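You operate a simulated robot arm through the tools that you are given. There is no shell and no other tool. Be economical: measure what you need, move in short steps, check, and stop when the job is done.

The job below is to be done with a simulated two-armed robot. You get a single attempt, and the scene is never put back.

JOB
Switch the charger switch on. Push the rubble drawer shut. Take the cream mortar cylinder and put it on the upper board of the sample shelf. Take the orange spool of line from the lower board of the sample shelf and put it on the shelf under the low table. Pick up the gauge rod with one hand, pass it to the other hand and put it on the bench top by the sprayer. Fetch the yellow long narrow brick from the middle of the long bench and set it on the end of the low table beside the lift. Switch the cart brake off. Put the yellow narrow brick from the inside of the left pan on the top of the left plank bench. Put one of the short narrow bricks from the top of the left plank bench on top of the half brick there. Put the yellow spool of line on the top of the left plank bench away on the lower board of the sample shelf. Take the pale paddle and leave it on the shelf of the steel lab table. Shut the clear drawer. Stack the dye bag labelled "brown" from the top of the steel lab table on top of the dye bag marked "black". Do these in any order. Set down upright: cream mortar cylinder, orange spool of line, yellow narrow brick, short narrow brick, yellow spool of line. The cart brake goes to its stop.

The check looks at the end state, three seconds after you hand in, the way a careful person would. Anything else that was tipped, shoved, dropped, spilled or broken makes it a failure.

ROBOT AND FRAMES
Two 7-joint arms with two-finger parallel grippers on one trunk, on a base that drives. Base frame: it is fixed to the floor where the robot stands at the start and does not move with it; the origin is under the middle of the robot, x ahead of it, y to its left, z up. Lengths are in m, angles in rad, forces in N, time in s.
The left shoulder is at the start at [0.07, 0.134, 1.071], the right one opposite. With the tool pointing down near the work surface each hand reaches from about 0.1 to 0.46 m from the robot's upright axis, wherever it stands, measured 20 degrees to its own side. Places, roughly: bench top by the sprayer [0.6, 4, 0.9]; cart brake [-1.6, 10.5, 0.8]; charger switch [0.7, 0, 0.9]; clear drawer [-8, 8.1, 0.9]; cream mortar cylinder (6x6x7 cm) [0.8, 6.4, 1.3]; dye bag [-8.25, 7.5, 1]; end of the low table beside the lift (24x38 cm) [0.6, 10.88, 0.62]; gauge rod [0.75, 8.75, 0.75]; half brick (10x10x6 cm) [-4.8, 2.4, 0.7]; long narrow brick [0.5, 9.5, 0.75]; lower board of the sample shelf (184x22 cm) [0.88, 6.42, 1.22]; orange spool of line (7x7x9 cm) [0.9, 6.8, 1.3]; pale paddle (3x3x22 cm) [-6.2, 8.5, 0.9]; rubble drawer [0.3, 2.2, 0.6]; shelf of the steel lab table [-8.1, 8.1, 0.3]; shelf under the low table [0.7, 11.3, 0.2]; short narrow brick (10x5x6 cm) [-4.6, 2.5, 0.7]; top of the left plank bench [-5, 2.4, 0.6]; upper board of the sample shelf (184x22 cm) [0.88, 6.42, 1.6]; yellow narrow brick [-3.75, 3.75, 0.5]; yellow spool of line (7x7x9 cm) [-4.4, 2.3, 0.7]. Payload 1.57 kg a hand.
Tool frame (each hand has its own): the origin (TCP) lies between the finger pads and is the grasp point; the fingertips stand 0.03 m ahead of it; z points along the fingers, y is the line along which they close. Largest opening 0.08 m; finger width 0.017, thickness 0.012; the body of the gripper, 0.04 by 0.082 m, starts 0.08 m behind the TCP.
Orientation is that of the tool frame in the base frame, as [roll, pitch, yaw] about the fixed x, y, z axes, in that order (R = Rz(yaw) Ry(pitch) Rx(roll)). With the fingers straight down and closing along the base's y, the tool's x points along the base's -x, its y along +y and its z along -z.

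CONTROLS
- The arms move only by the tool nudge_tool. It takes "left_plan", "right_plan" or both (then of equal length, played together; a hand with none holds still); each is a list of rows, each a list of 7 numbers: the closure, from 0 (fully open) to 1 (shut), then the shift along the tool's x, y, z in m, then the turn, a rotation vector about the tool's x, y, z in rad. In form: [[grip, x, y, z, wx, wy, wz], ...]. A call has 1 to 8 rows; each row shifts and turns the commanded pose from where the row before left it, along the tool's axes as they then stand. A row lasts 0.2 s, in which the tool goes at most 0.05 m and 0.15 rad; a call with a longer step from one row to the next is refused whole, and so is a gripper value outside its range. Where a pose cannot be reached the arm comes as near as it can. A force on the tool above 40 N (or 10 N above the force at the start of the call, whichever is more), or a blocked arm, ends the call early, and 0.2 s more pass. Each finger travels about 0.153 m/s and halts on what it meets, pressing with about 21 N; the grip force reading is that of the motor and also rises with nothing between the fingers. The clock runs only during rows and for 0.2 s after the last one: add rows that do not move to give the fingers time. It gives the time, the measured TCP pose, the force on the tool (base axes), the opening and the grip force at its end, in the units of the frame above (readings bear some noise), with the torque about the TCP (base axes, N m) and any sound that the robot's microphone picked up.
- Cameras (640 x 400 px; columns grow to the right, rows downward): "scene" is now at [0.1417, 0.0096, 1.3313]; the picture's right is [0.13, -0.99, 0.00], its down [-0.26, -0.03, -0.96] and it looks along [0.96, 0.12, -0.26] (base axes); focal length 280 px, centre (320, 200). "left" rides on the left gripper at [0.072, 0.007, -0.122] in its tool frame; the picture's right is [-0.09, 1.00, 0.00], its down [-0.84, -0.08, -0.54] and it looks along [-0.54, -0.05, 0.84] (tool axes); focal length 238 px, centre (320, 200). "right" rides on the right gripper at [0.072, -0.006, -0.122] in its tool frame; the picture's right is [0.09, 1.00, 0.00], its down [-0.84, 0.08, -0.54] and it looks along [-0.54, 0.05, 0.84] (tool axes); focal length 238 px, centre (320, 200). There is no depth. A picture from a camera that has moved, and an enlarged one, comes with that camera's place and axes in the base frame and with its lens.
- capture(camera): a new picture of that camera. It takes no simulated time.
- raise_lower(by): slides the trunk up (or, below 0, down) by that many m; the arms and the scene camera ride with it, the base frame stays. It gives what a move gives, with no picture.
- roll_base(legs): drives the robot by 1 to 6 legs, each [ahead, left, turn to the left] in m, m and rad, along the robot's own axes; the way and the turn of a leg run together, so that a leg with both is an arc; at most 1.5 m and 3.142 rad a leg. The arms and the cameras ride along, it lands a little off, and it stops where it bumps. It gives what a move gives.
- aim_head(pan, tilt): turns the head with the scene camera to pan (to the left, within 1.501 rad either way) and tilt (down, from -0.506 to 1.204), counted from straight ahead of the robot. It gives what a move gives.
- enlarge(camera, box): a new picture of the part [left, top, right, bottom] of that camera's present view, enlarged. It takes no simulated time.
- finish_job(): hands the job in; it is judged then, once.

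Work in short steps. Places have to be worked out from the pictures, the camera data and where the tool is seen: move nearer, look again, correct. Check each grasp and each placing, and mend what went wrong. You have 556 turns and 356 pictures in all, those below and enlarged ones among them. Open the grippers and draw the arms clear of the work before you hand the job in, unless the task says otherwise; then end with one line.

The tools are called after ">>>" as name(argument=value, ...) on one line, values as JSON. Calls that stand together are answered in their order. nudge_tool: Moves the arms, as the interface text tells. Its arguments: {"type":"object","properties":{"left_plan":{"type":"array","items":{"type":"array","items":{"type":"number"}}},"right_plan":{"type":"array","items":{"type":"array","items":{"type":"number"}}}},"required":[]} The other tools are called the same way: raise_lower (by) slides the trunk up or down; roll_base (legs) drives the base; aim_head (pan, tilt) turns the head that bears the scene camera; capture (camera) takes a picture; enlarge (camera, box) takes an enlarged picture of a part of a camera's view; finish_job () hands the job in.

At the start:

```text
t: 0.0
left_position: [0.4634, 0.2368, 1.1718]
left_orientation: [-3.14, 0.003, -3.139]
left_wrist_force: [-0.2, 0.7, 0.4]
left_torque: [0.01, 0.02, 0.01]
left_finger_gap: 0.0801
left_finger_force: 0.0
right_position: [0.3653, -0.135, 1.2359]
right_orientation: [3.139, 0.002, -3.141]
right_wrist_force: [-0.6, -0.1, -0.5]
right_torque: [0.03, 0.0, 0.04]
right_finger_gap: 0.0799
right_finger_force: 0.1
trunk travel left (down, up): [-0.644, 0.296]
robot x, y, heading: [-0.0009, -0.0029, -0.001]
head pan, tilt: [0.127, 0.265]
```

scene: 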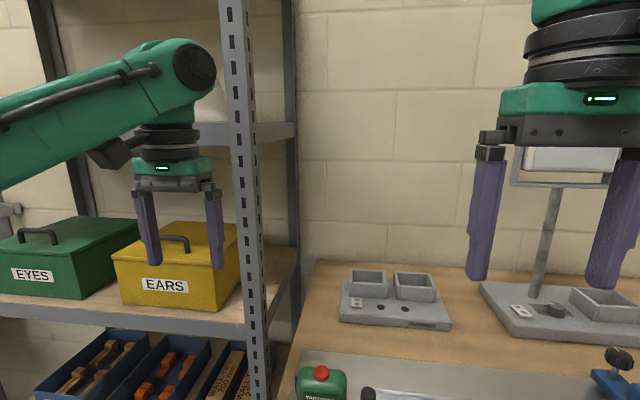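
right: 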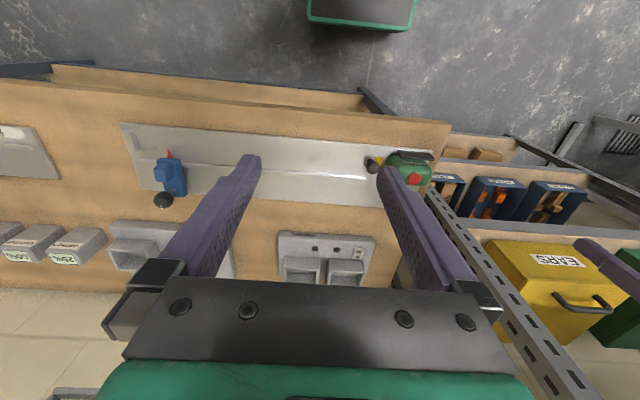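
left: 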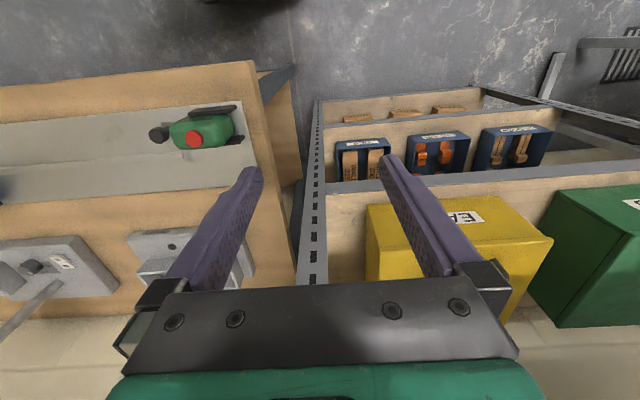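

The charger switch should be near [0.7,0,0.9]; the charger with two bays and a small switch shows around pixel (357,302). I enlarge there for a closer look.

>>> enlarge(camera="scene", box=[320, 240, 480, 340])

>>> enlarge(camera="right", box=[260, 220, 400, 300])

>>> enlarge(camera="scene", box=[480, 270, 640, 370])

```text
4.00 times, centred on (400, 290) of scene
camera zoom: at [0.1417, 0.0096, 1.3313], right [0.13, -0.99, 0.0], down [-0.26, -0.03, -0.96], along [0.96, 0.12, -0.26], focal length 1122 px, centre (0, -160)
```

zoom: 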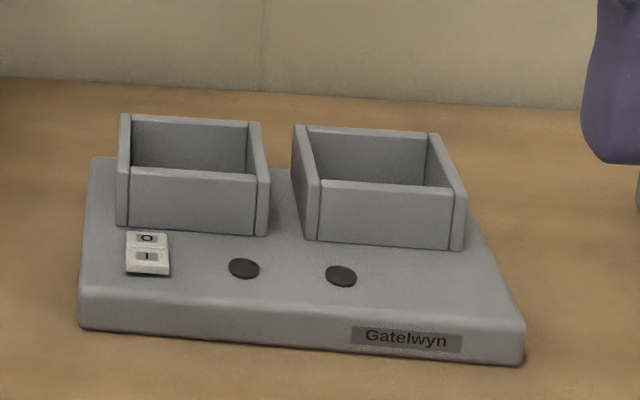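

```text
4.57 times, centred on (330, 260) of right
camera zoom: at [0.2929, -0.1419, 1.3592], right [-0.09, 1.0, 0.0], down [0.84, 0.08, 0.54], along [0.54, 0.05, -0.84], focal length 1090 px, centre (274, -74)
```

zoom: 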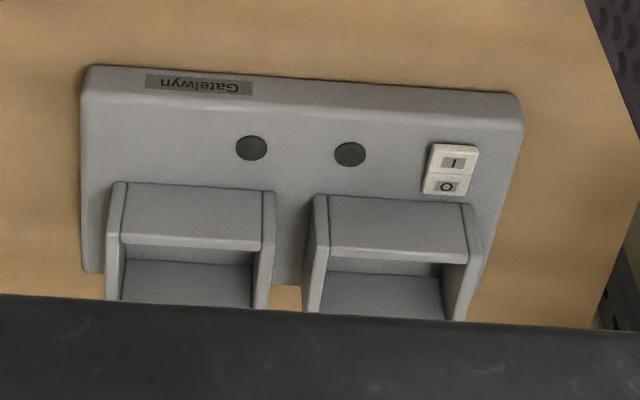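

```text
4.00 times, centred on (560, 320) of scene
camera zoom: at [0.1417, 0.0096, 1.3313], right [0.13, -0.99, 0.0], down [-0.26, -0.03, -0.96], along [0.96, 0.12, -0.26], focal length 1122 px, centre (-640, -280)
```

zoom: 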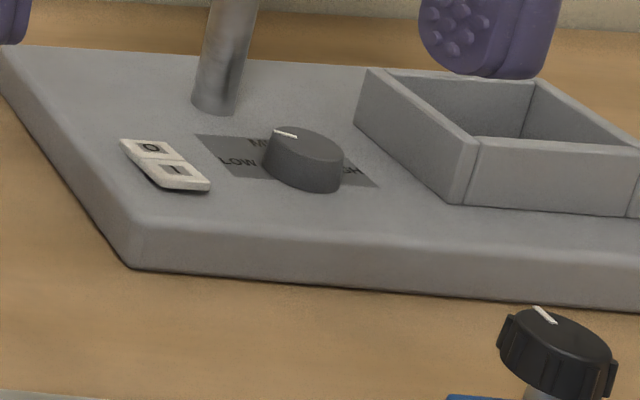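

The switch's "I" half triangulates to about [0.714,-0.004,0.929], out of current reach. I look down to see the gap between base and bench, and to the sides to see the room.

>>> aim_head(pan=0.0, tilt=1.1)

>>> capture(camera="scene")

>>> aim_head(pan=1.4, tilt=0.4)

>>> capture(camera="scene")

```text
t: 1.2
left_position: [0.463, 0.2364, 1.1714]
left_orientation: [-3.141, 0.004, -3.141]
left_wrist_force: [0.2, 0.7, -1.1]
left_torque: [-0.03, 0.01, 0.03]
left_finger_gap: 0.0799
left_finger_force: 0.1
right_position: [0.3655, -0.1346, 1.2355]
right_orientation: [3.14, 0.002, 3.141]
right_wrist_force: [0.1, 0.4, -0.8]
right_torque: [0.01, 0.04, -0.02]
right_finger_gap: 0.08
right_finger_force: 0.0
trunk travel left (down, up): [-0.644, 0.296]
robot x, y, heading: [-0.0001, -0.0008, 0.001]
head pan, tilt: [0.0, 1.1]
```

```text
349 pictures are left
camera scene: at [0.1123, -0.0023, 1.2621], right [0.0, -1.0, 0.0], down [-0.89, 0.0, -0.45], along [0.45, 0.0, -0.89], focal length 280 px, centre (320, 200)
```

scene: 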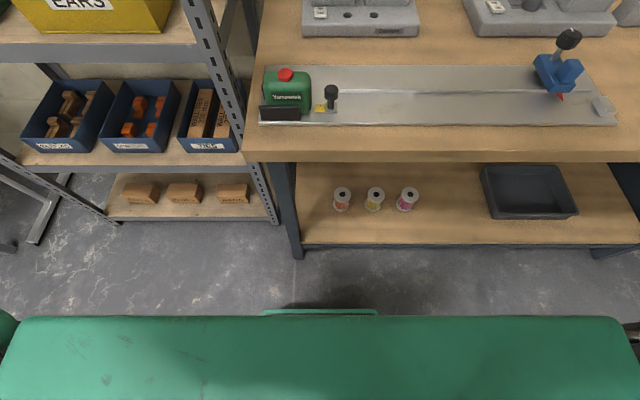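

```text
t: 2.7
left_position: [0.4634, 0.237, 1.1697]
left_orientation: [-3.139, 0.004, -3.14]
left_wrist_force: [-0.2, 0.1, -0.6]
left_torque: [0.01, 0.0, -0.01]
left_finger_gap: 0.08
left_finger_force: 0.0
right_position: [0.3651, -0.1352, 1.2359]
right_orientation: [3.139, -0.001, -3.141]
right_wrist_force: [0.2, 1.0, 0.2]
right_torque: [0.01, -0.05, 0.0]
right_finger_gap: 0.0798
right_finger_force: 0.1
trunk travel left (down, up): [-0.644, 0.296]
robot x, y, heading: [-0.0013, 0.0019, -0.004]
head pan, tilt: [1.4, 0.4]
```

```text
348 pictures are left
camera scene: at [0.0649, 0.089, 1.3189], right [0.99, -0.17, 0.0], down [-0.07, -0.38, -0.92], along [0.16, 0.91, -0.39], focal length 280 px, centre (320, 200)
```

scene: 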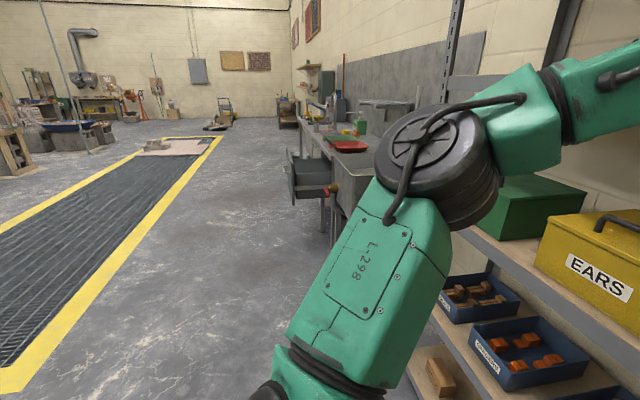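

The bench edge is near x=0.37 and the base front near 0.2, so I'll close in. First I pull the left hand back and up off the shelf, then drive ahead a little.

>>> nudge_tool(left_plan=[[0, 0.045, 0, -0.02, 0, 0, 0], [0, 0.045, 0, -0.02, 0, 0, 0], [0, 0.045, 0, -0.02, 0, 0, 0], [0, 0.045, 0, -0.02, 0, 0, 0]], right_plan=[[1, 0, 0, 0, 0, 0, 0], [1, 0, 0, 0, 0, 0, 0], [1, 0, 0, 0, 0, 0, 0], [1, 0, 0, 0, 0, 0, 0]])

>>> roll_base(legs=[[0.13, 0, 0]])

>>> aim_head(pan=-0.05, tilt=0.6)

>>> capture(camera="scene")

```text
t: 3.7
left_position: [0.2827, 0.2321, 1.2262]
left_orientation: [-3.14, 0.008, -3.139]
left_wrist_force: [0.4, 0.3, -0.1]
left_torque: [0.0, -0.02, -0.02]
left_finger_gap: 0.0799
left_finger_force: 0.0
left hand out of reach, approached as far as the arm can: row 3, 4
right_position: [0.3629, -0.1342, 1.2354]
right_orientation: [-3.141, 0.006, 3.142]
right_wrist_force: [0.6, -0.4, 0.7]
right_torque: [-0.03, 0.01, -0.01]
right_finger_gap: 0.0
right_finger_force: 20.9
trunk travel left (down, up): [-0.644, 0.296]
robot x, y, heading: [0.0003, 0.0, -0.003]
head pan, tilt: [1.4, 0.4]
```

```text
t: 5.0
left_position: [0.4125, 0.2331, 1.2244]
left_orientation: [-3.14, 0.008, -3.138]
left_wrist_force: [0.6, 0.2, 1.0]
left_torque: [-0.01, 0.04, 0.03]
left_finger_gap: 0.0801
left_finger_force: 0.0
right_position: [0.4943, -0.1336, 1.2364]
right_orientation: [3.14, 0.004, -3.138]
right_wrist_force: [0.0, 0.5, -1.3]
right_torque: [0.0, -0.01, -0.01]
right_finger_gap: 0.0
right_finger_force: 20.9
trunk travel left (down, up): [-0.644, 0.296]
robot x, y, heading: [0.1308, 0.0032, 0.005]
head pan, tilt: [1.4, 0.4]
```

```text
t: 6.5
left_position: [0.4156, 0.2315, 1.2259]
left_orientation: [-3.14, 0.006, -3.139]
left_wrist_force: [0.1, 0.4, -0.4]
left_torque: [0.0, -0.03, 0.04]
left_finger_gap: 0.0802
left_finger_force: 0.1
right_position: [0.4959, -0.1336, 1.2362]
right_orientation: [3.141, 0.0, -3.138]
right_wrist_force: [0.1, -0.2, -0.1]
right_torque: [-0.01, 0.05, 0.03]
right_finger_gap: 0.0
right_finger_force: 21.0
trunk travel left (down, up): [-0.644, 0.296]
robot x, y, heading: [0.1313, 0.004, 0.0]
head pan, tilt: [-0.051, 0.6]
```

```text
347 pictures are left
camera scene: at [0.2671, -0.0061, 1.3007], right [-0.05, -1.0, 0.0], down [-0.56, 0.03, -0.83], along [0.82, -0.04, -0.56], focal length 280 px, centre (320, 200)
```

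scene: 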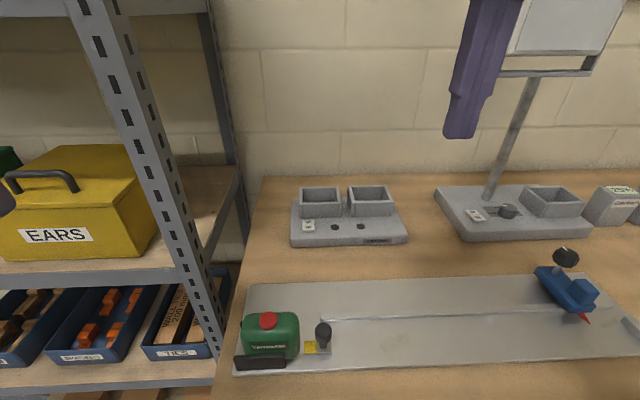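

Clear view. I'll pitch the right hand forward 0.6 rad and move halfway toward the switch.

>>> nudge_tool(right_plan=[[1, 0, 0, 0, 0, -0.15, 0], [1, 0, 0, 0, 0, -0.15, 0], [1, 0, 0, 0, 0, -0.15, 0], [1, 0, 0, 0, 0, -0.15, 0], [1, -0.0025, 0.032, 0.03, 0, 0, 0], [1, -0.0025, 0.032, 0.03, 0, 0, 0], [1, -0.0025, 0.032, 0.03, 0, 0, 0], [1, -0.0025, 0.032, 0.03, 0, 0, 0]])

>>> capture(camera="scene")

```text
t: 8.3
left_position: [0.4164, 0.2345, 1.2244]
left_orientation: [-3.14, 0.005, -3.138]
left_wrist_force: [0.4, 0.1, 0.2]
left_torque: [-0.01, 0.01, -0.01]
left_finger_gap: 0.0799
left_finger_force: 0.1
right_position: [0.5732, -0.0028, 1.1396]
right_orientation: [-3.141, 0.602, -3.139]
right_wrist_force: [0.4, -0.6, -0.1]
right_torque: [0.0, -0.01, -0.03]
right_finger_gap: 0.0
right_finger_force: 20.7
trunk travel left (down, up): [-0.644, 0.296]
robot x, y, heading: [0.1287, 0.0035, 0.008]
head pan, tilt: [-0.051, 0.6]
```

```text
346 pictures are left
camera scene: at [0.2691, -0.0039, 1.3005], right [-0.05, -1.0, 0.0], down [-0.57, 0.03, -0.82], along [0.82, -0.04, -0.57], focal length 280 px, centre (320, 200)
```

scene: 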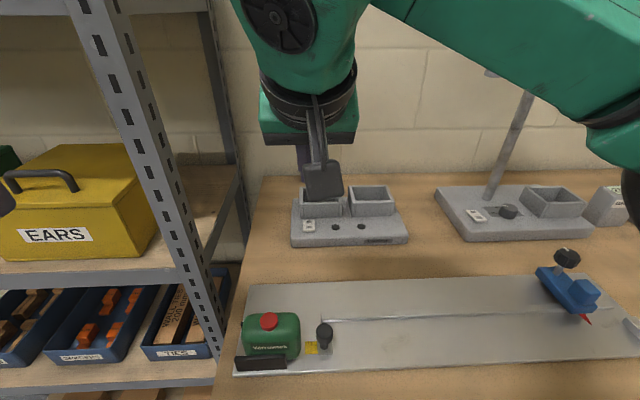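

Hand is at [0.573,-0.003,1.140]; I go on to hover about 2.5 cm off the "I" half, then look.

>>> nudge_tool(right_plan=[[1, -0.0024, 0, 0.04, 0, 0, 0], [1, -0.0024, 0, 0.04, 0, 0, 0], [1, -0.0024, 0, 0.04, 0, 0, 0], [1, -0.0024, 0, 0.04, 0, 0, 0], [1, -0.0024, 0, 0.04, 0, 0, 0]])

>>> enlarge(camera="right", box=[240, 50, 400, 150])

>>> enlarge(camera="scene", box=[260, 160, 420, 260])

```text
t: 9.5
left_position: [0.4148, 0.2323, 1.2249]
left_orientation: [-3.14, 0.006, -3.139]
left_wrist_force: [0.9, 0.9, 0.3]
left_torque: [0.03, 0.01, 0.01]
left_finger_gap: 0.0801
left_finger_force: 0.0
right_position: [0.6936, -0.0058, 0.9819]
right_orientation: [3.14, 0.603, -3.139]
right_wrist_force: [0.0, 0.2, -0.3]
right_torque: [-0.03, 0.0, 0.0]
right_finger_gap: 0.0002
right_finger_force: 21.1
trunk travel left (down, up): [-0.644, 0.296]
robot x, y, heading: [0.1272, 0.0009, 0.003]
head pan, tilt: [-0.051, 0.6]
```

```text
4.00 times, centred on (320, 100) of right
camera zoom: at [0.5655, -0.0127, 1.0441], right [-0.08, 1.0, -0.05], down [0.38, 0.08, 0.92], along [0.92, 0.05, -0.39], focal length 953 px, centre (320, 600)
```

zoom: 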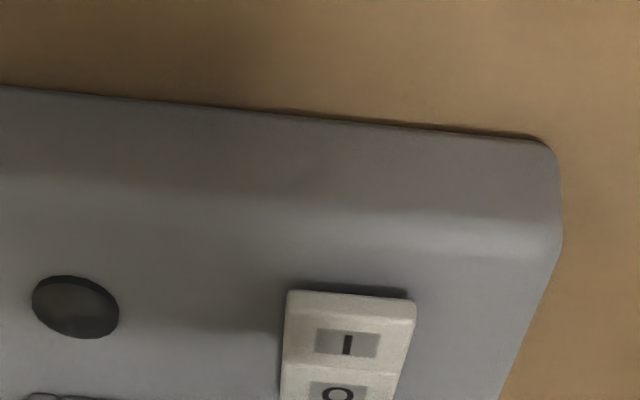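

```text
4.00 times, centred on (340, 210) of scene
camera zoom: at [0.2684, -0.006, 1.3006], right [-0.05, -1.0, 0.0], down [-0.57, 0.03, -0.82], along [0.82, -0.04, -0.57], focal length 1122 px, centre (240, 160)
```

zoom: 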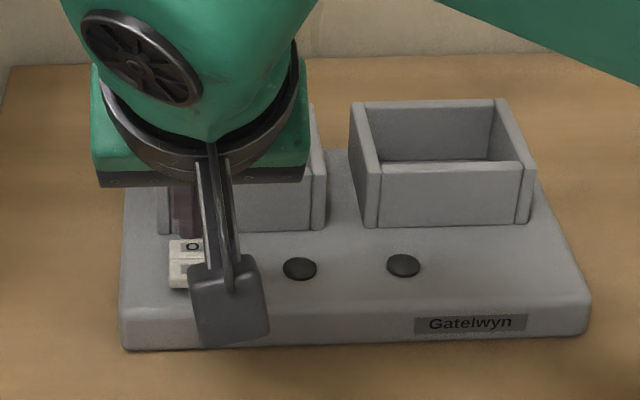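

The "I" reads at [0.713,-0.002,0.929], fingertip at about [0.711,-0.006,0.957]. I press straight down about 3.5 cm in small rows, force permitting.

>>> nudge_tool(right_plan=[[1, 0.0056, 0.003, 0.0083, 0, 0, 0], [1, 0.0056, 0, 0.0083, 0, 0, 0], [1, 0.0034, 0, 0.005, 0, 0, 0], [1, 0.0028, 0, 0.0041, 0, 0, 0], [1, 0, 0, 0, 0, 0, 0]])

>>> enlarge(camera="scene", box=[260, 160, 420, 260])

```text
t: 10.7
left_position: [0.4136, 0.2315, 1.2254]
left_orientation: [-3.139, 0.005, -3.139]
left_wrist_force: [-1.3, -0.2, 0.4]
left_torque: [-0.01, 0.0, 0.02]
left_finger_gap: 0.0799
left_finger_force: 0.1
right_position: [0.6941, -0.0034, 0.953]
right_orientation: [-3.141, 0.602, 3.141]
right_wrist_force: [0.1, -0.1, -0.6]
right_torque: [0.01, 0.01, 0.0]
right_finger_gap: 0.0
right_finger_force: 20.6
trunk travel left (down, up): [-0.644, 0.296]
robot x, y, heading: [0.1287, -0.0017, 0.007]
head pan, tilt: [-0.051, 0.6]
```

```text
4.00 times, centred on (340, 210) of scene
camera zoom: at [0.2672, -0.0062, 1.3007], right [-0.05, -1.0, 0.0], down [-0.56, 0.03, -0.83], along [0.82, -0.04, -0.56], focal length 1122 px, centre (240, 160)
```

zoom: 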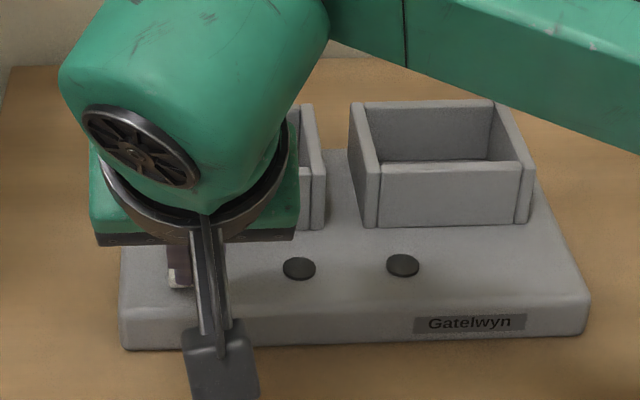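

Tip at z≈0.928, no contact force yet. I continue in 4 mm steps.

>>> nudge_tool(right_plan=[[1, 0.0023, 0, 0.0033, 0, 0, 0], [1, 0.0023, 0, 0.0033, 0, 0, 0], [1, 0, 0, 0, 0, 0, 0]])

>>> enlarge(camera="right", box=[240, 50, 400, 150])

```text
t: 11.5
left_position: [0.415, 0.2318, 1.2247]
left_orientation: [-3.139, 0.007, -3.139]
left_wrist_force: [-0.3, 0.0, -0.1]
left_torque: [0.03, 0.01, 0.0]
left_finger_gap: 0.08
left_finger_force: 0.0
right_position: [0.6944, -0.0023, 0.9442]
right_orientation: [3.141, 0.602, -3.14]
right_wrist_force: [-0.6, -0.1, 0.1]
right_torque: [0.01, -0.01, 0.02]
right_finger_gap: 0.0001
right_finger_force: 21.3
trunk travel left (down, up): [-0.644, 0.296]
robot x, y, heading: [0.1322, 0.0019, 0.002]
head pan, tilt: [-0.051, 0.6]
```

```text
4.00 times, centred on (320, 100) of right
camera zoom: at [0.5657, -0.0096, 1.0066], right [-0.08, 1.0, -0.05], down [0.38, 0.08, 0.92], along [0.92, 0.05, -0.39], focal length 953 px, centre (320, 600)
```

zoom: 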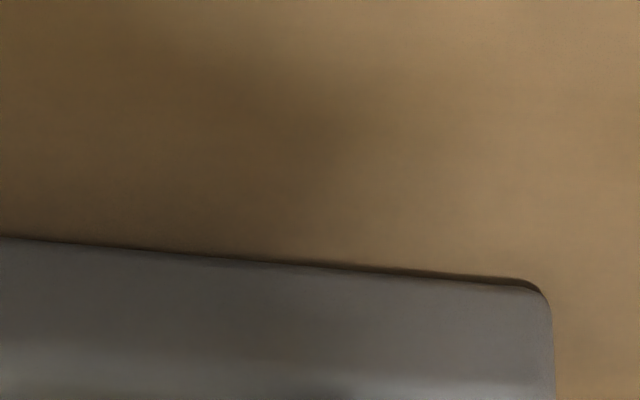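

Tip at z≈0.92, still no force; look at the whole right view around the tip.

>>> enlarge(camera="right", box=[240, 100, 400, 200])

```text
4.00 times, centred on (320, 150) of right
camera zoom: at [0.5657, -0.0096, 1.0066], right [-0.08, 1.0, -0.05], down [0.38, 0.08, 0.92], along [0.92, 0.05, -0.39], focal length 953 px, centre (320, 400)
```

zoom: 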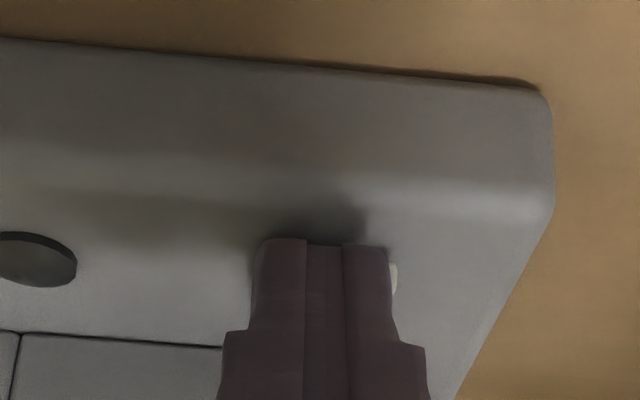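

The tip sits right over the switch with a close shadow; continue down with a slight shift left.

>>> nudge_tool(right_plan=[[1, 0.0017, 0.003, 0.0025, 0, 0, 0], [1, 0.0017, 0, 0.0025, 0, 0, 0], [1, 0.0017, 0, 0.0025, 0, 0, 0], [1, 0, 0, 0, 0, 0, 0]])

>>> enlarge(camera="right", box=[240, 100, 400, 200])

```text
t: 12.5
left_position: [0.4134, 0.2326, 1.2264]
left_orientation: [-3.14, 0.009, -3.137]
left_wrist_force: [-0.3, -0.6, -0.1]
left_torque: [-0.02, 0.0, -0.01]
left_finger_gap: 0.08
left_finger_force: 0.1
right_position: [0.694, 0.0008, 0.9401]
right_orientation: [3.138, 0.608, 3.141]
right_wrist_force: [1.9, -0.7, 15.3]
right_torque: [-0.04, -0.22, 0.03]
right_finger_gap: 0.0
right_finger_force: 20.7
trunk travel left (down, up): [-0.644, 0.296]
robot x, y, heading: [0.1303, 0.0019, 0.001]
head pan, tilt: [-0.051, 0.6]
```

```text
4.00 times, centred on (320, 150) of right
camera zoom: at [0.5648, -0.0064, 0.9999], right [-0.08, 1.0, -0.05], down [0.38, 0.08, 0.92], along [0.92, 0.05, -0.38], focal length 953 px, centre (320, 400)
```

zoom: 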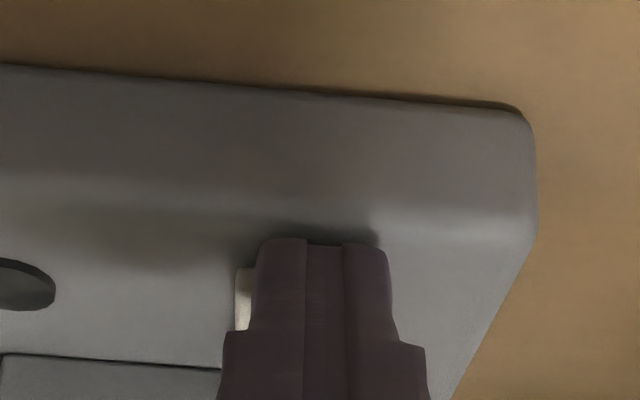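

Contact of 15 N at tip z≈0.915. I lift straight up and check the switch state.

>>> nudge_tool(right_plan=[[1, -0.0226, 0, -0.033, 0, 0, 0], [1, -0.0226, 0, -0.033, 0, 0, 0], [1, 0, 0, -0.05, 0, 0, 0]])

>>> enlarge(camera="right", box=[240, 100, 400, 200])

>>> enlarge(camera="scene", box=[280, 190, 344, 230])

```text
t: 13.3
left_position: [0.4131, 0.232, 1.2242]
left_orientation: [-3.141, 0.01, -3.139]
left_wrist_force: [-0.3, -0.3, 0.3]
left_torque: [-0.01, -0.04, 0.0]
left_finger_gap: 0.08
left_finger_force: 0.1
right_position: [0.6645, 0.0029, 1.0592]
right_orientation: [3.141, 0.602, -3.139]
right_wrist_force: [-0.9, -1.2, -0.3]
right_torque: [-0.06, 0.01, -0.02]
right_finger_gap: 0.0
right_finger_force: 21.1
trunk travel left (down, up): [-0.644, 0.296]
robot x, y, heading: [0.1284, -0.0022, 0.007]
head pan, tilt: [-0.051, 0.6]
```

```text
4.00 times, centred on (320, 150) of right
camera zoom: at [0.5359, -0.0052, 1.1197], right [-0.08, 1.0, -0.05], down [0.38, 0.08, 0.92], along [0.92, 0.05, -0.39], focal length 953 px, centre (320, 400)
```

zoom: 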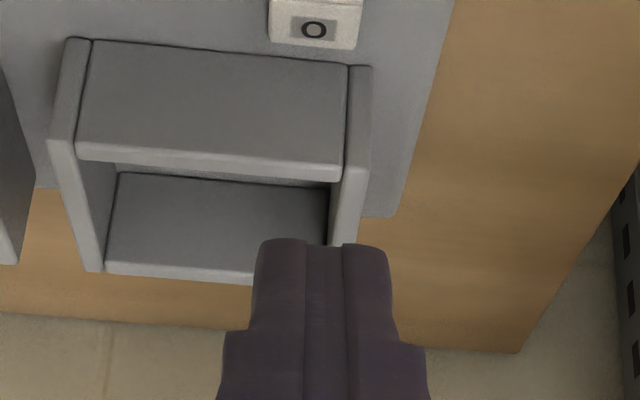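

```text
10.00 times, centred on (312, 210) of scene
camera zoom: at [0.2656, -0.0061, 1.3008], right [-0.05, -1.0, 0.0], down [-0.56, 0.03, -0.83], along [0.82, -0.04, -0.56], focal length 2805 px, centre (400, 100)
```

zoom: 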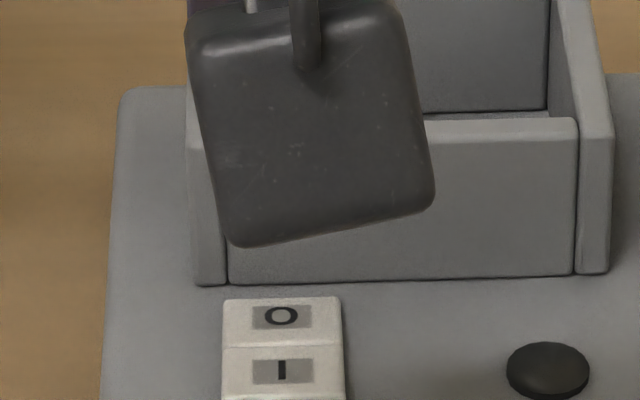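

>>> enlarge(camera="right", box=[260, 70, 360, 132])

>>> enlarge(camera="scene", box=[280, 205, 344, 245])

```text
6.40 times, centred on (310, 101) of right
camera zoom: at [0.5359, -0.0052, 1.1197], right [-0.08, 1.0, -0.05], down [0.38, 0.08, 0.92], along [0.92, 0.05, -0.39], focal length 1525 px, centre (384, 834)
```

zoom: 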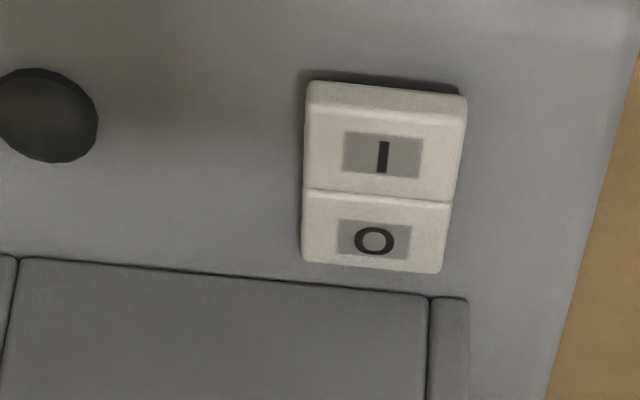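

```text
10.00 times, centred on (312, 225) of scene
camera zoom: at [0.2656, -0.0061, 1.3008], right [-0.05, -1.0, 0.0], down [-0.56, 0.03, -0.83], along [0.82, -0.04, -0.56], focal length 2805 px, centre (400, -50)
```

zoom: 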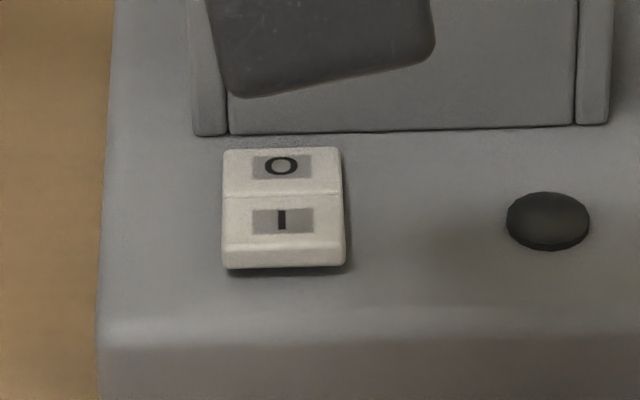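

The "I" side is still raised: my tip's low corner was at its near edge. I shift 6 mm further forward and press again, harder.

>>> nudge_tool(right_plan=[[1, 0.0098, -0.003, 0.0353, 0, 0, 0], [1, 0.0098, 0, 0.0353, 0, 0, 0], [1, 0.0098, 0, 0.0353, 0, 0, 0], [1, 0.0023, 0, 0.0033, 0, 0, 0], [1, 0.0023, 0, 0.0033, 0, 0, 0], [1, 0.0023, 0, 0.0033, 0, 0, 0], [1, 0.0023, 0, 0.0033, 0, 0, 0], [1, 0, 0, 0, 0, 0, 0]])

```text
t: 15.1
left_position: [0.4113, 0.2311, 1.2261]
left_orientation: [-3.139, 0.01, -3.138]
left_wrist_force: [-0.7, -0.4, -0.4]
left_torque: [-0.01, -0.02, -0.04]
left_finger_gap: 0.0802
left_finger_force: 0.1
right_position: [0.7001, -0.0031, 0.9405]
right_orientation: [3.138, 0.609, -3.141]
right_wrist_force: [-0.4, -3.1, 16.0]
right_torque: [-0.16, -0.2, -0.02]
right_finger_gap: 0.0
right_finger_force: 21.1
trunk travel left (down, up): [-0.644, 0.296]
robot x, y, heading: [0.1326, 0.0004, -0.002]
head pan, tilt: [-0.051, 0.6]
```

Contact at 16 N; press further in 3 mm rows.

>>> nudge_tool(right_plan=[[1, 0.0017, 0, 0.0025, 0, 0, 0], [1, 0.0017, 0, 0.0025, 0, 0, 0], [1, 0, 0, 0, 0, 0, 0]])

>>> nudge_tool(right_plan=[[1, -0.0226, 0, -0.033, 0, 0, 0], [1, -0.0226, 0, -0.033, 0, 0, 0], [1, 0, 0, -0.05, 0, 0, 0]])

>>> enlarge(camera="right", box=[260, 70, 360, 132])

```text
t: 15.9
left_position: [0.4072, 0.2308, 1.2263]
left_orientation: [-3.14, 0.014, -3.138]
left_wrist_force: [0.0, 0.7, 0.3]
left_torque: [0.0, -0.01, 0.01]
left_finger_gap: 0.0801
left_finger_force: 0.0
right_position: [0.6971, -0.0027, 0.9383]
right_orientation: [3.134, 0.616, 3.14]
right_wrist_force: [-1.3, -4.6, 38.2]
right_torque: [-0.22, -0.59, -0.05]
right_finger_gap: 0.0
right_finger_force: 20.8
trunk travel left (down, up): [-0.644, 0.296]
robot x, y, heading: [0.13, -0.0023, 0.002]
head pan, tilt: [-0.051, 0.6]
```

```text
t: 16.7
left_position: [0.4138, 0.2321, 1.2253]
left_orientation: [-3.14, 0.007, -3.137]
left_wrist_force: [-0.1, -0.9, -0.9]
left_torque: [-0.03, 0.03, -0.01]
left_finger_gap: 0.0799
left_finger_force: 0.1
right_position: [0.6712, -0.0026, 1.0521]
right_orientation: [-3.141, 0.603, -3.14]
right_wrist_force: [0.9, -0.4, 0.8]
right_torque: [-0.01, -0.01, -0.01]
right_finger_gap: 0.0
right_finger_force: 20.8
trunk travel left (down, up): [-0.644, 0.296]
robot x, y, heading: [0.1263, 0.0042, 0.002]
head pan, tilt: [-0.051, 0.6]
```

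```text
6.40 times, centred on (310, 101) of right
camera zoom: at [0.5436, -0.0092, 1.1131], right [-0.08, 1.0, -0.05], down [0.38, 0.08, 0.92], along [0.92, 0.05, -0.39], focal length 1525 px, centre (384, 834)
```

zoom: 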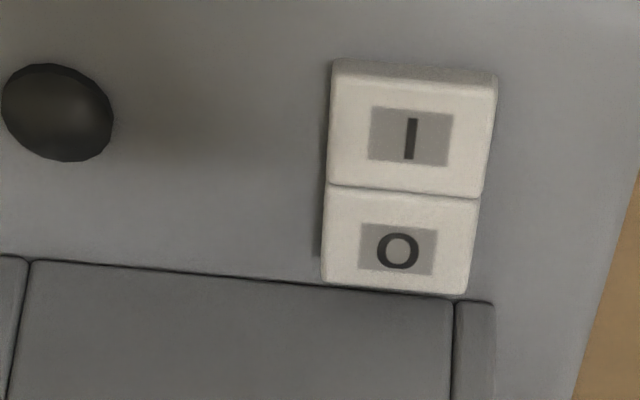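

The shading has changed: no gap under the "I" end now, shadow beside "O". Confirm with the scene camera.

>>> enlarge(camera="scene", box=[280, 205, 344, 245])

```text
10.00 times, centred on (312, 225) of scene
camera zoom: at [0.2663, -0.0063, 1.3006], right [-0.05, -1.0, 0.0], down [-0.56, 0.03, -0.83], along [0.82, -0.04, -0.56], focal length 2805 px, centre (400, -50)
```

zoom: 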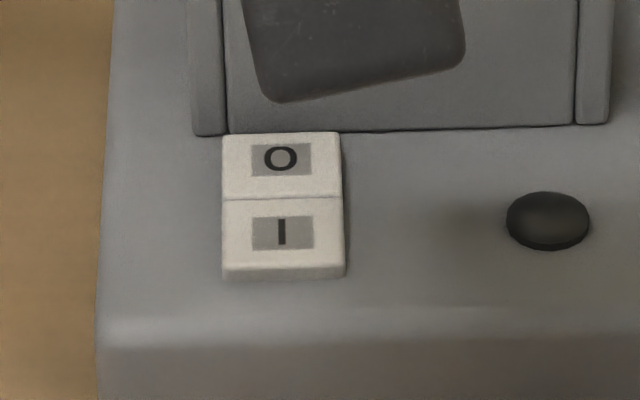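

The charger switch is on. Now I withdraw the right hand to a travel pose, back off, and look along toward the rubble drawer.

>>> nudge_tool(right_plan=[[1, 0, 0, -0.045, 0, 0, 0], [1, 0, 0, -0.045, 0, 0, 0], [1, 0.01, -0.03, -0.03, 0, 0.1, 0], [1, 0.01, -0.03, -0.03, 0, 0.1, 0], [1, 0.01, -0.03, -0.03, 0, 0.1, 0], [1, 0.02, -0.03, -0.02, 0, 0.1, 0], [0.5, 0.03, -0.01, 0, 0, 0.1, 0], [0, 0.03, 0, 0, 0, 0.1, 0]])

>>> roll_base(legs=[[-0.5, 0, 0]])

>>> aim_head(pan=0.9, tilt=0.35)

>>> capture(camera="scene")

```text
t: 18.5
left_position: [0.4139, 0.2325, 1.2256]
left_orientation: [-3.138, 0.006, -3.138]
left_wrist_force: [0.4, 0.0, 0.3]
left_torque: [-0.01, 0.0, 0.02]
left_finger_gap: 0.08
left_finger_force: 0.1
right_position: [0.4675, -0.1337, 1.1977]
right_orientation: [3.139, 0.001, -3.138]
right_wrist_force: [0.1, 0.4, 0.9]
right_torque: [-0.02, -0.06, 0.0]
right_finger_gap: 0.0799
right_finger_force: 0.1
trunk travel left (down, up): [-0.644, 0.296]
robot x, y, heading: [0.1299, -0.0035, 0.003]
head pan, tilt: [-0.051, 0.6]
```

```text
t: 21.5
left_position: [-0.0907, 0.2301, 1.2251]
left_orientation: [-3.14, 0.006, 3.141]
left_wrist_force: [-0.5, 0.6, -0.2]
left_torque: [-0.04, 0.03, -0.02]
left_finger_gap: 0.0802
left_finger_force: 0.1
right_position: [-0.0374, -0.1353, 1.196]
right_orientation: [3.138, 0.003, 3.141]
right_wrist_force: [0.8, -0.1, -0.1]
right_torque: [0.01, -0.02, -0.02]
right_finger_gap: 0.0801
right_finger_force: 0.0
trunk travel left (down, up): [-0.644, 0.296]
robot x, y, heading: [-0.3773, 0.0019, -0.001]
head pan, tilt: [-0.051, 0.6]
```

```text
t: 22.8
left_position: [-0.0907, 0.2311, 1.2245]
left_orientation: [-3.14, 0.008, 3.14]
left_wrist_force: [-0.7, -0.3, -0.6]
left_torque: [0.01, 0.01, -0.04]
left_finger_gap: 0.0799
left_finger_force: 0.1
right_position: [-0.0382, -0.1366, 1.196]
right_orientation: [3.14, 0.002, 3.14]
right_wrist_force: [0.0, 0.3, -0.4]
right_torque: [0.0, 0.0, 0.03]
right_finger_gap: 0.0799
right_finger_force: 0.0
trunk travel left (down, up): [-0.644, 0.296]
robot x, y, heading: [-0.3782, -0.0023, -0.004]
head pan, tilt: [0.901, 0.351]
```

```text
333 pictures are left
camera scene: at [-0.2703, 0.0704, 1.3234], right [0.78, -0.62, 0.0], down [-0.21, -0.27, -0.94], along [0.59, 0.73, -0.34], focal length 280 px, centre (320, 200)
```

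scene: 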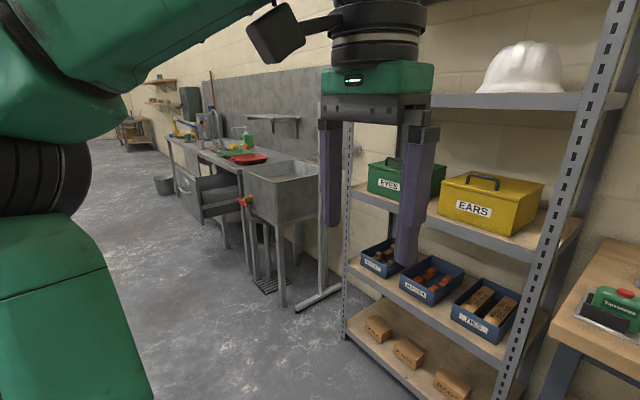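

An open drawer under the sink table around y≈2.2, clear floor at my side. I drive left to it and look.

>>> roll_base(legs=[[0, 1.1, 0], [0, 1.0, 0]])

>>> aim_head(pan=0.0, tilt=0.7)

>>> capture(camera="scene")

>>> capture(camera="right")

```text
t: 33.1
left_position: [-0.0897, 2.3084, 1.2255]
left_orientation: [-3.139, 0.007, -3.141]
left_wrist_force: [-0.3, 0.4, -0.1]
left_torque: [-0.04, 0.03, -0.01]
left_finger_gap: 0.08
left_finger_force: 0.1
right_position: [-0.0361, 1.9441, 1.1961]
right_orientation: [3.14, 0.001, -3.141]
right_wrist_force: [-0.5, 0.1, 0.4]
right_torque: [-0.02, -0.02, 0.0]
right_finger_gap: 0.08
right_finger_force: 0.0
trunk travel left (down, up): [-0.644, 0.296]
robot x, y, heading: [-0.3734, 2.0795, 0.001]
head pan, tilt: [0.901, 0.351]
```

```text
t: 34.3
left_position: [-0.0906, 2.31, 1.2252]
left_orientation: [-3.14, 0.007, -3.14]
left_wrist_force: [0.4, -0.5, 0.1]
left_torque: [-0.02, 0.01, -0.01]
left_finger_gap: 0.08
left_finger_force: 0.0
right_position: [-0.0346, 1.9445, 1.1957]
right_orientation: [3.141, 0.001, -3.14]
right_wrist_force: [-0.6, -0.7, -0.2]
right_torque: [0.01, -0.03, -0.01]
right_finger_gap: 0.0799
right_finger_force: 0.0
trunk travel left (down, up): [-0.644, 0.296]
robot x, y, heading: [-0.3735, 2.0804, 0.006]
head pan, tilt: [0.0, 0.7]
```

```text
332 pictures are left
camera scene: at [-0.2416, 2.0763, 1.2921], right [0.0, -1.0, 0.0], down [-0.64, 0.0, -0.77], along [0.77, 0.0, -0.64], focal length 280 px, centre (320, 200)
```

scene: 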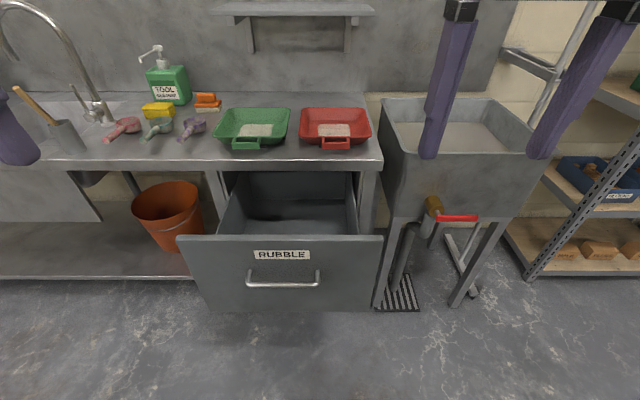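

```text
331 pictures are left
camera right: at [-0.1081, 1.9369, 1.3195], right [-0.09, 1.0, 0.0], down [0.84, 0.08, 0.54], along [0.54, 0.05, -0.84], focal length 238 px, centre (320, 200)
```

right: 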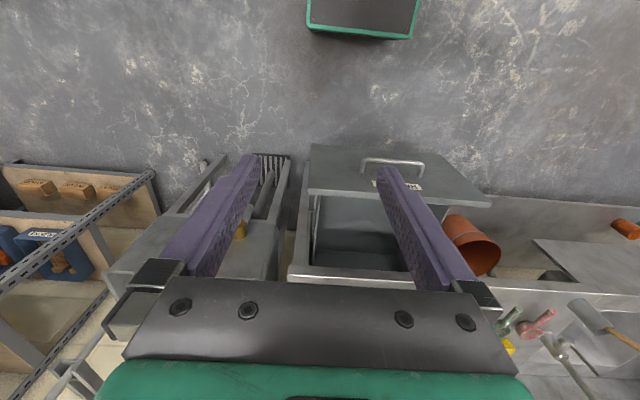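

The drawer's panel spans y≈1.93–2.40, top z≈0.81, x≈0.20; the bench edge is near x≈0.40. I raise the right hand, tilt the closed left hand forward, and lower the trunk a bit.

>>> nudge_tool(left_plan=[[1, 0, 0, 0, 0, -0.14, 0], [1, 0, 0, 0, 0, -0.14, 0], [1, 0, 0, 0, 0, -0.14, 0], [1, 0, 0, 0, 0, -0.14, 0], [1, 0, 0, 0, 0, -0.14, 0], [1, 0, 0, 0, 0, -0.14, 0], [1, 0, -0.04, 0, 0, 0, 0], [1, 0, -0.04, 0, 0, 0, 0]], right_plan=[[0, 0.0, 0, -0.03, 0, 0, 0], [0, 0.0, 0, -0.03, 0, 0, 0], [0, 0.02, 0, -0.03, 0, 0, 0], [0, 0.02, 0, -0.02, 0, 0, 0], [0, 0.02, 0, 0, 0, 0, 0], [0, 0.0, 0, 0, 0, 0, 0], [0, 0, 0, 0, 0, 0, 0], [0, 0, 0, 0, 0, 0, 0]])

>>> raise_lower(by=-0.15)

>>> capture(camera="scene")

```text
t: 36.1
left_position: [-0.0856, 2.2323, 1.221]
left_orientation: [-3.088, 0.812, -3.086]
left_wrist_force: [-0.2, -0.7, 0.3]
left_torque: [0.01, 0.0, 0.06]
left_finger_gap: 0.0
left_finger_force: 21.2
right_position: [-0.0426, 1.9453, 1.2244]
right_orientation: [3.139, 0.002, -3.14]
right_wrist_force: [0.3, 0.1, -0.4]
right_torque: [0.01, 0.01, 0.03]
right_finger_gap: 0.0798
right_finger_force: 0.0
right hand out of reach, approached as far as the arm can: row 2, 3, 4, 5
trunk travel left (down, up): [-0.644, 0.296]
robot x, y, heading: [-0.3778, 2.0778, 0.001]
head pan, tilt: [0.0, 0.7]
```

```text
t: 37.8
left_position: [-0.0859, 2.235, 1.0723]
left_orientation: [-3.088, 0.816, -3.088]
left_wrist_force: [-0.6, -0.6, -0.2]
left_torque: [0.01, 0.04, -0.02]
left_finger_gap: 0.0
left_finger_force: 20.7
right_position: [-0.0421, 1.9474, 1.0764]
right_orientation: [3.14, 0.002, -3.139]
right_wrist_force: [0.7, -0.5, 0.1]
right_torque: [0.02, 0.02, 0.0]
right_finger_gap: 0.08
right_finger_force: 0.1
trunk travel left (down, up): [-0.494, 0.446]
robot x, y, heading: [-0.3782, 2.0766, 0.002]
head pan, tilt: [0.0, 0.7]
```

```text
330 pictures are left
camera scene: at [-0.242, 2.0699, 1.142], right [-0.07, -1.0, 0.0], down [-0.64, 0.05, -0.76], along [0.76, -0.06, -0.65], focal length 280 px, centre (320, 200)
```

scene: 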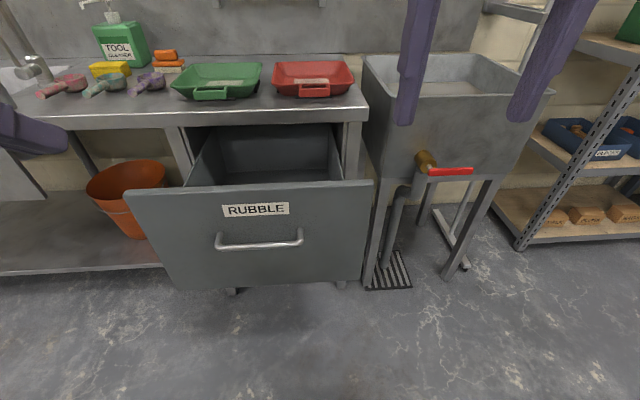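

Panel label reads about [0.2,2.17,0.75], top edge at 0.81. I bring the tilted left fingertip to about 5 cm in front of the panel just above the label.

>>> nudge_tool(left_plan=[[1, 0.007, -0.009, 0.0436, 0, 0, 0], [1, 0.007, -0.009, 0.0436, 0, 0, 0], [1, 0.007, -0.009, 0.0436, 0, 0, 0], [1, 0.007, -0.009, 0.0436, 0, 0, 0], [1, 0.007, -0.009, 0.0436, 0, 0, 0], [1, 0.007, -0.009, 0.0436, 0, 0, 0], [1, 0.007, -0.009, 0.0436, 0, 0, 0]])

>>> capture(camera="scene")

>>> capture(camera="left")

```text
t: 39.4
left_position: [0.0759, 2.1752, 0.9113]
left_orientation: [-3.136, 0.844, -3.136]
left_wrist_force: [-0.1, -0.5, -1.5]
left_torque: [0.0, 0.0, -0.01]
left_finger_gap: 0.0
left_finger_force: 21.3
left hand out of reach, approached as far as the arm can: row 3, 4, 5
right_position: [-0.0406, 1.9485, 1.0756]
right_orientation: [3.14, 0.0, -3.141]
right_wrist_force: [0.3, -0.5, -0.4]
right_torque: [-0.01, 0.03, -0.01]
right_finger_gap: 0.0801
right_finger_force: 0.1
trunk travel left (down, up): [-0.494, 0.446]
robot x, y, heading: [-0.3782, 2.0801, 0.001]
head pan, tilt: [0.0, 0.7]
```

```text
329 pictures are left
camera scene: at [-0.2397, 2.0762, 1.1418], right [0.0, -1.0, 0.0], down [-0.65, 0.0, -0.76], along [0.76, 0.0, -0.65], focal length 280 px, centre (320, 200)
```

scene: 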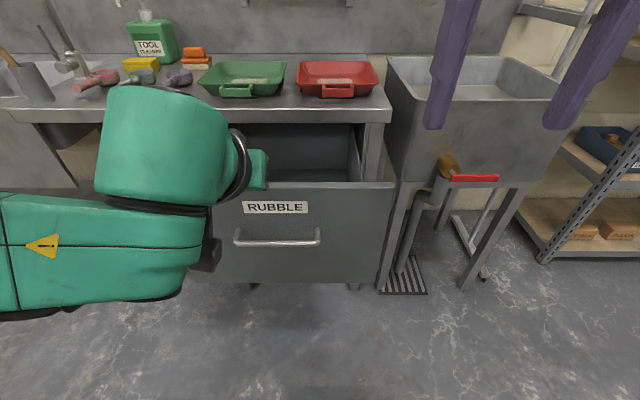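

```text
328 pictures are left
camera left: at [-0.0643, 2.1828, 0.9377], right [0.06, 1.0, 0.07], down [0.15, -0.07, 0.99], along [0.99, -0.05, -0.15], focal length 238 px, centre (320, 200)
```

left: 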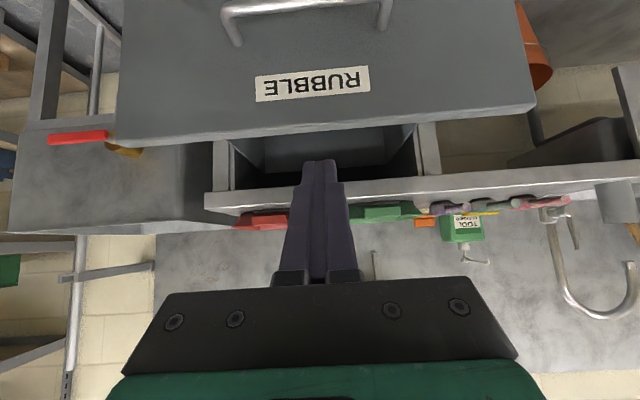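

The tip is in line. I lower the trunk 0.13 so the tip meets the panel above the label, then creep the base ahead.

>>> raise_lower(by=-0.13)

>>> roll_base(legs=[[0.08, 0, 0]])

>>> capture(camera="left")

>>> capture(camera="scene")

```text
t: 41.0
left_position: [0.0734, 2.1757, 0.7832]
left_orientation: [-3.139, 0.847, -3.135]
left_wrist_force: [-0.5, 0.6, 0.3]
left_torque: [0.02, -0.02, 0.0]
left_finger_gap: 0.0
left_finger_force: 20.8
right_position: [-0.0421, 1.9477, 0.9461]
right_orientation: [3.14, 0.002, -3.139]
right_wrist_force: [0.2, -0.4, 0.1]
right_torque: [0.01, -0.05, 0.0]
right_finger_gap: 0.0801
right_finger_force: 0.1
trunk travel left (down, up): [-0.364, 0.576]
robot x, y, heading: [-0.3736, 2.0802, 0.005]
head pan, tilt: [0.0, 0.7]
```

```text
t: 42.1
left_position: [0.1544, 2.1772, 0.7816]
left_orientation: [-3.137, 0.845, -3.137]
left_wrist_force: [-0.1, 0.2, -0.4]
left_torque: [-0.05, 0.01, -0.01]
left_finger_gap: 0.0
left_finger_force: 21.4
right_position: [0.0386, 1.9486, 0.9456]
right_orientation: [3.14, 0.001, -3.139]
right_wrist_force: [0.0, -0.1, -0.3]
right_torque: [-0.01, 0.03, 0.03]
right_finger_gap: 0.0802
right_finger_force: 0.0
trunk travel left (down, up): [-0.364, 0.576]
robot x, y, heading: [-0.2965, 2.0813, -0.001]
head pan, tilt: [0.0, 0.7]
```

```text
327 pictures are left
camera left: at [0.0144, 2.1834, 0.8084], right [0.06, 1.0, 0.07], down [0.15, -0.07, 0.99], along [0.99, -0.05, -0.15], focal length 238 px, centre (320, 200)
```

left: 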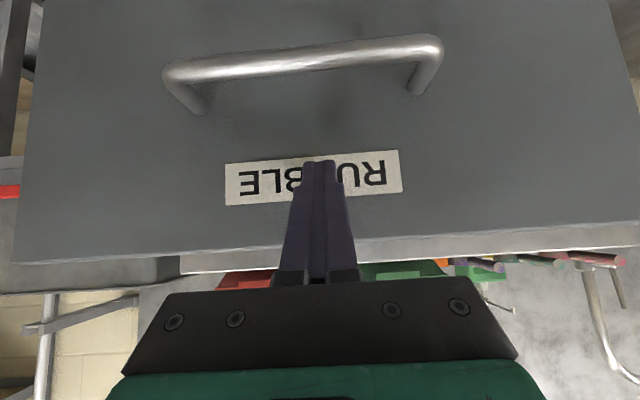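

```text
326 pictures are left
camera scene: at [-0.161, 2.0764, 1.0119], right [0.0, -1.0, 0.0], down [-0.64, 0.0, -0.76], along [0.76, 0.0, -0.64], focal length 280 px, centre (320, 200)
```

scene: 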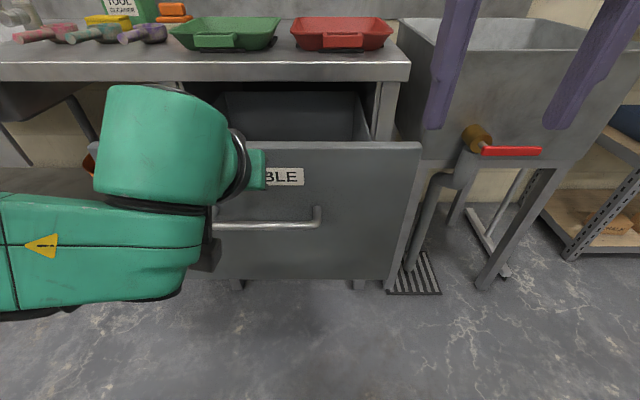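

Contact is imminent, centred above the handle. I pull the right hand back away from the stone sink first, then push by driving ahead in small legs.

>>> nudge_tool(right_plan=[[0, 0.04, 0, 0, 0, 0, 0], [0, 0.04, 0, 0, 0, 0, 0], [0, 0.03, 0, 0, 0, 0, 0]])

>>> roll_base(legs=[[0.1, 0, 0]])

>>> capture(camera="scene")

```text
t: 42.9
left_position: [0.1533, 2.1763, 0.783]
left_orientation: [-3.14, 0.847, -3.136]
left_wrist_force: [-0.3, 0.3, 0.3]
left_torque: [0.0, 0.0, -0.01]
left_finger_gap: 0.0
left_finger_force: 21.5
right_position: [-0.052, 1.9542, 0.9237]
right_orientation: [3.139, 0.004, -3.14]
right_wrist_force: [-0.3, -0.2, 0.4]
right_torque: [-0.01, -0.01, 0.01]
right_finger_gap: 0.08
right_finger_force: 0.0
right hand out of reach, approached as far as the arm can: row 1, 2, 3
trunk travel left (down, up): [-0.364, 0.576]
robot x, y, heading: [-0.2958, 2.0834, -0.002]
head pan, tilt: [0.0, 0.7]
```

```text
t: 44.0
left_position: [0.2552, 2.1775, 0.7813]
left_orientation: [-3.139, 0.846, -3.134]
left_wrist_force: [-0.9, -0.2, 0.8]
left_torque: [-0.01, 0.01, -0.01]
left_finger_gap: 0.0
left_finger_force: 20.9
right_position: [0.0502, 1.9569, 0.9237]
right_orientation: [3.14, 0.001, -3.138]
right_wrist_force: [0.2, 0.0, -0.3]
right_torque: [-0.01, 0.02, 0.02]
right_finger_gap: 0.08
right_finger_force: 0.0
trunk travel left (down, up): [-0.364, 0.576]
robot x, y, heading: [-0.1951, 2.0816, -0.003]
head pan, tilt: [0.0, 0.7]
```

```text
325 pictures are left
camera scene: at [-0.0603, 2.0769, 1.0119], right [0.0, -1.0, 0.0], down [-0.64, 0.0, -0.76], along [0.76, 0.0, -0.64], focal length 280 px, centre (320, 200)
```

scene: 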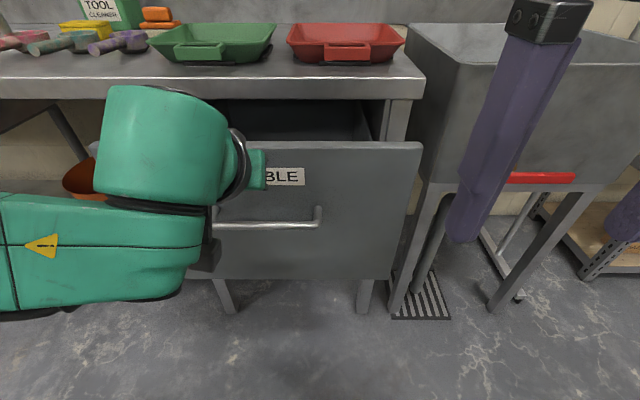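

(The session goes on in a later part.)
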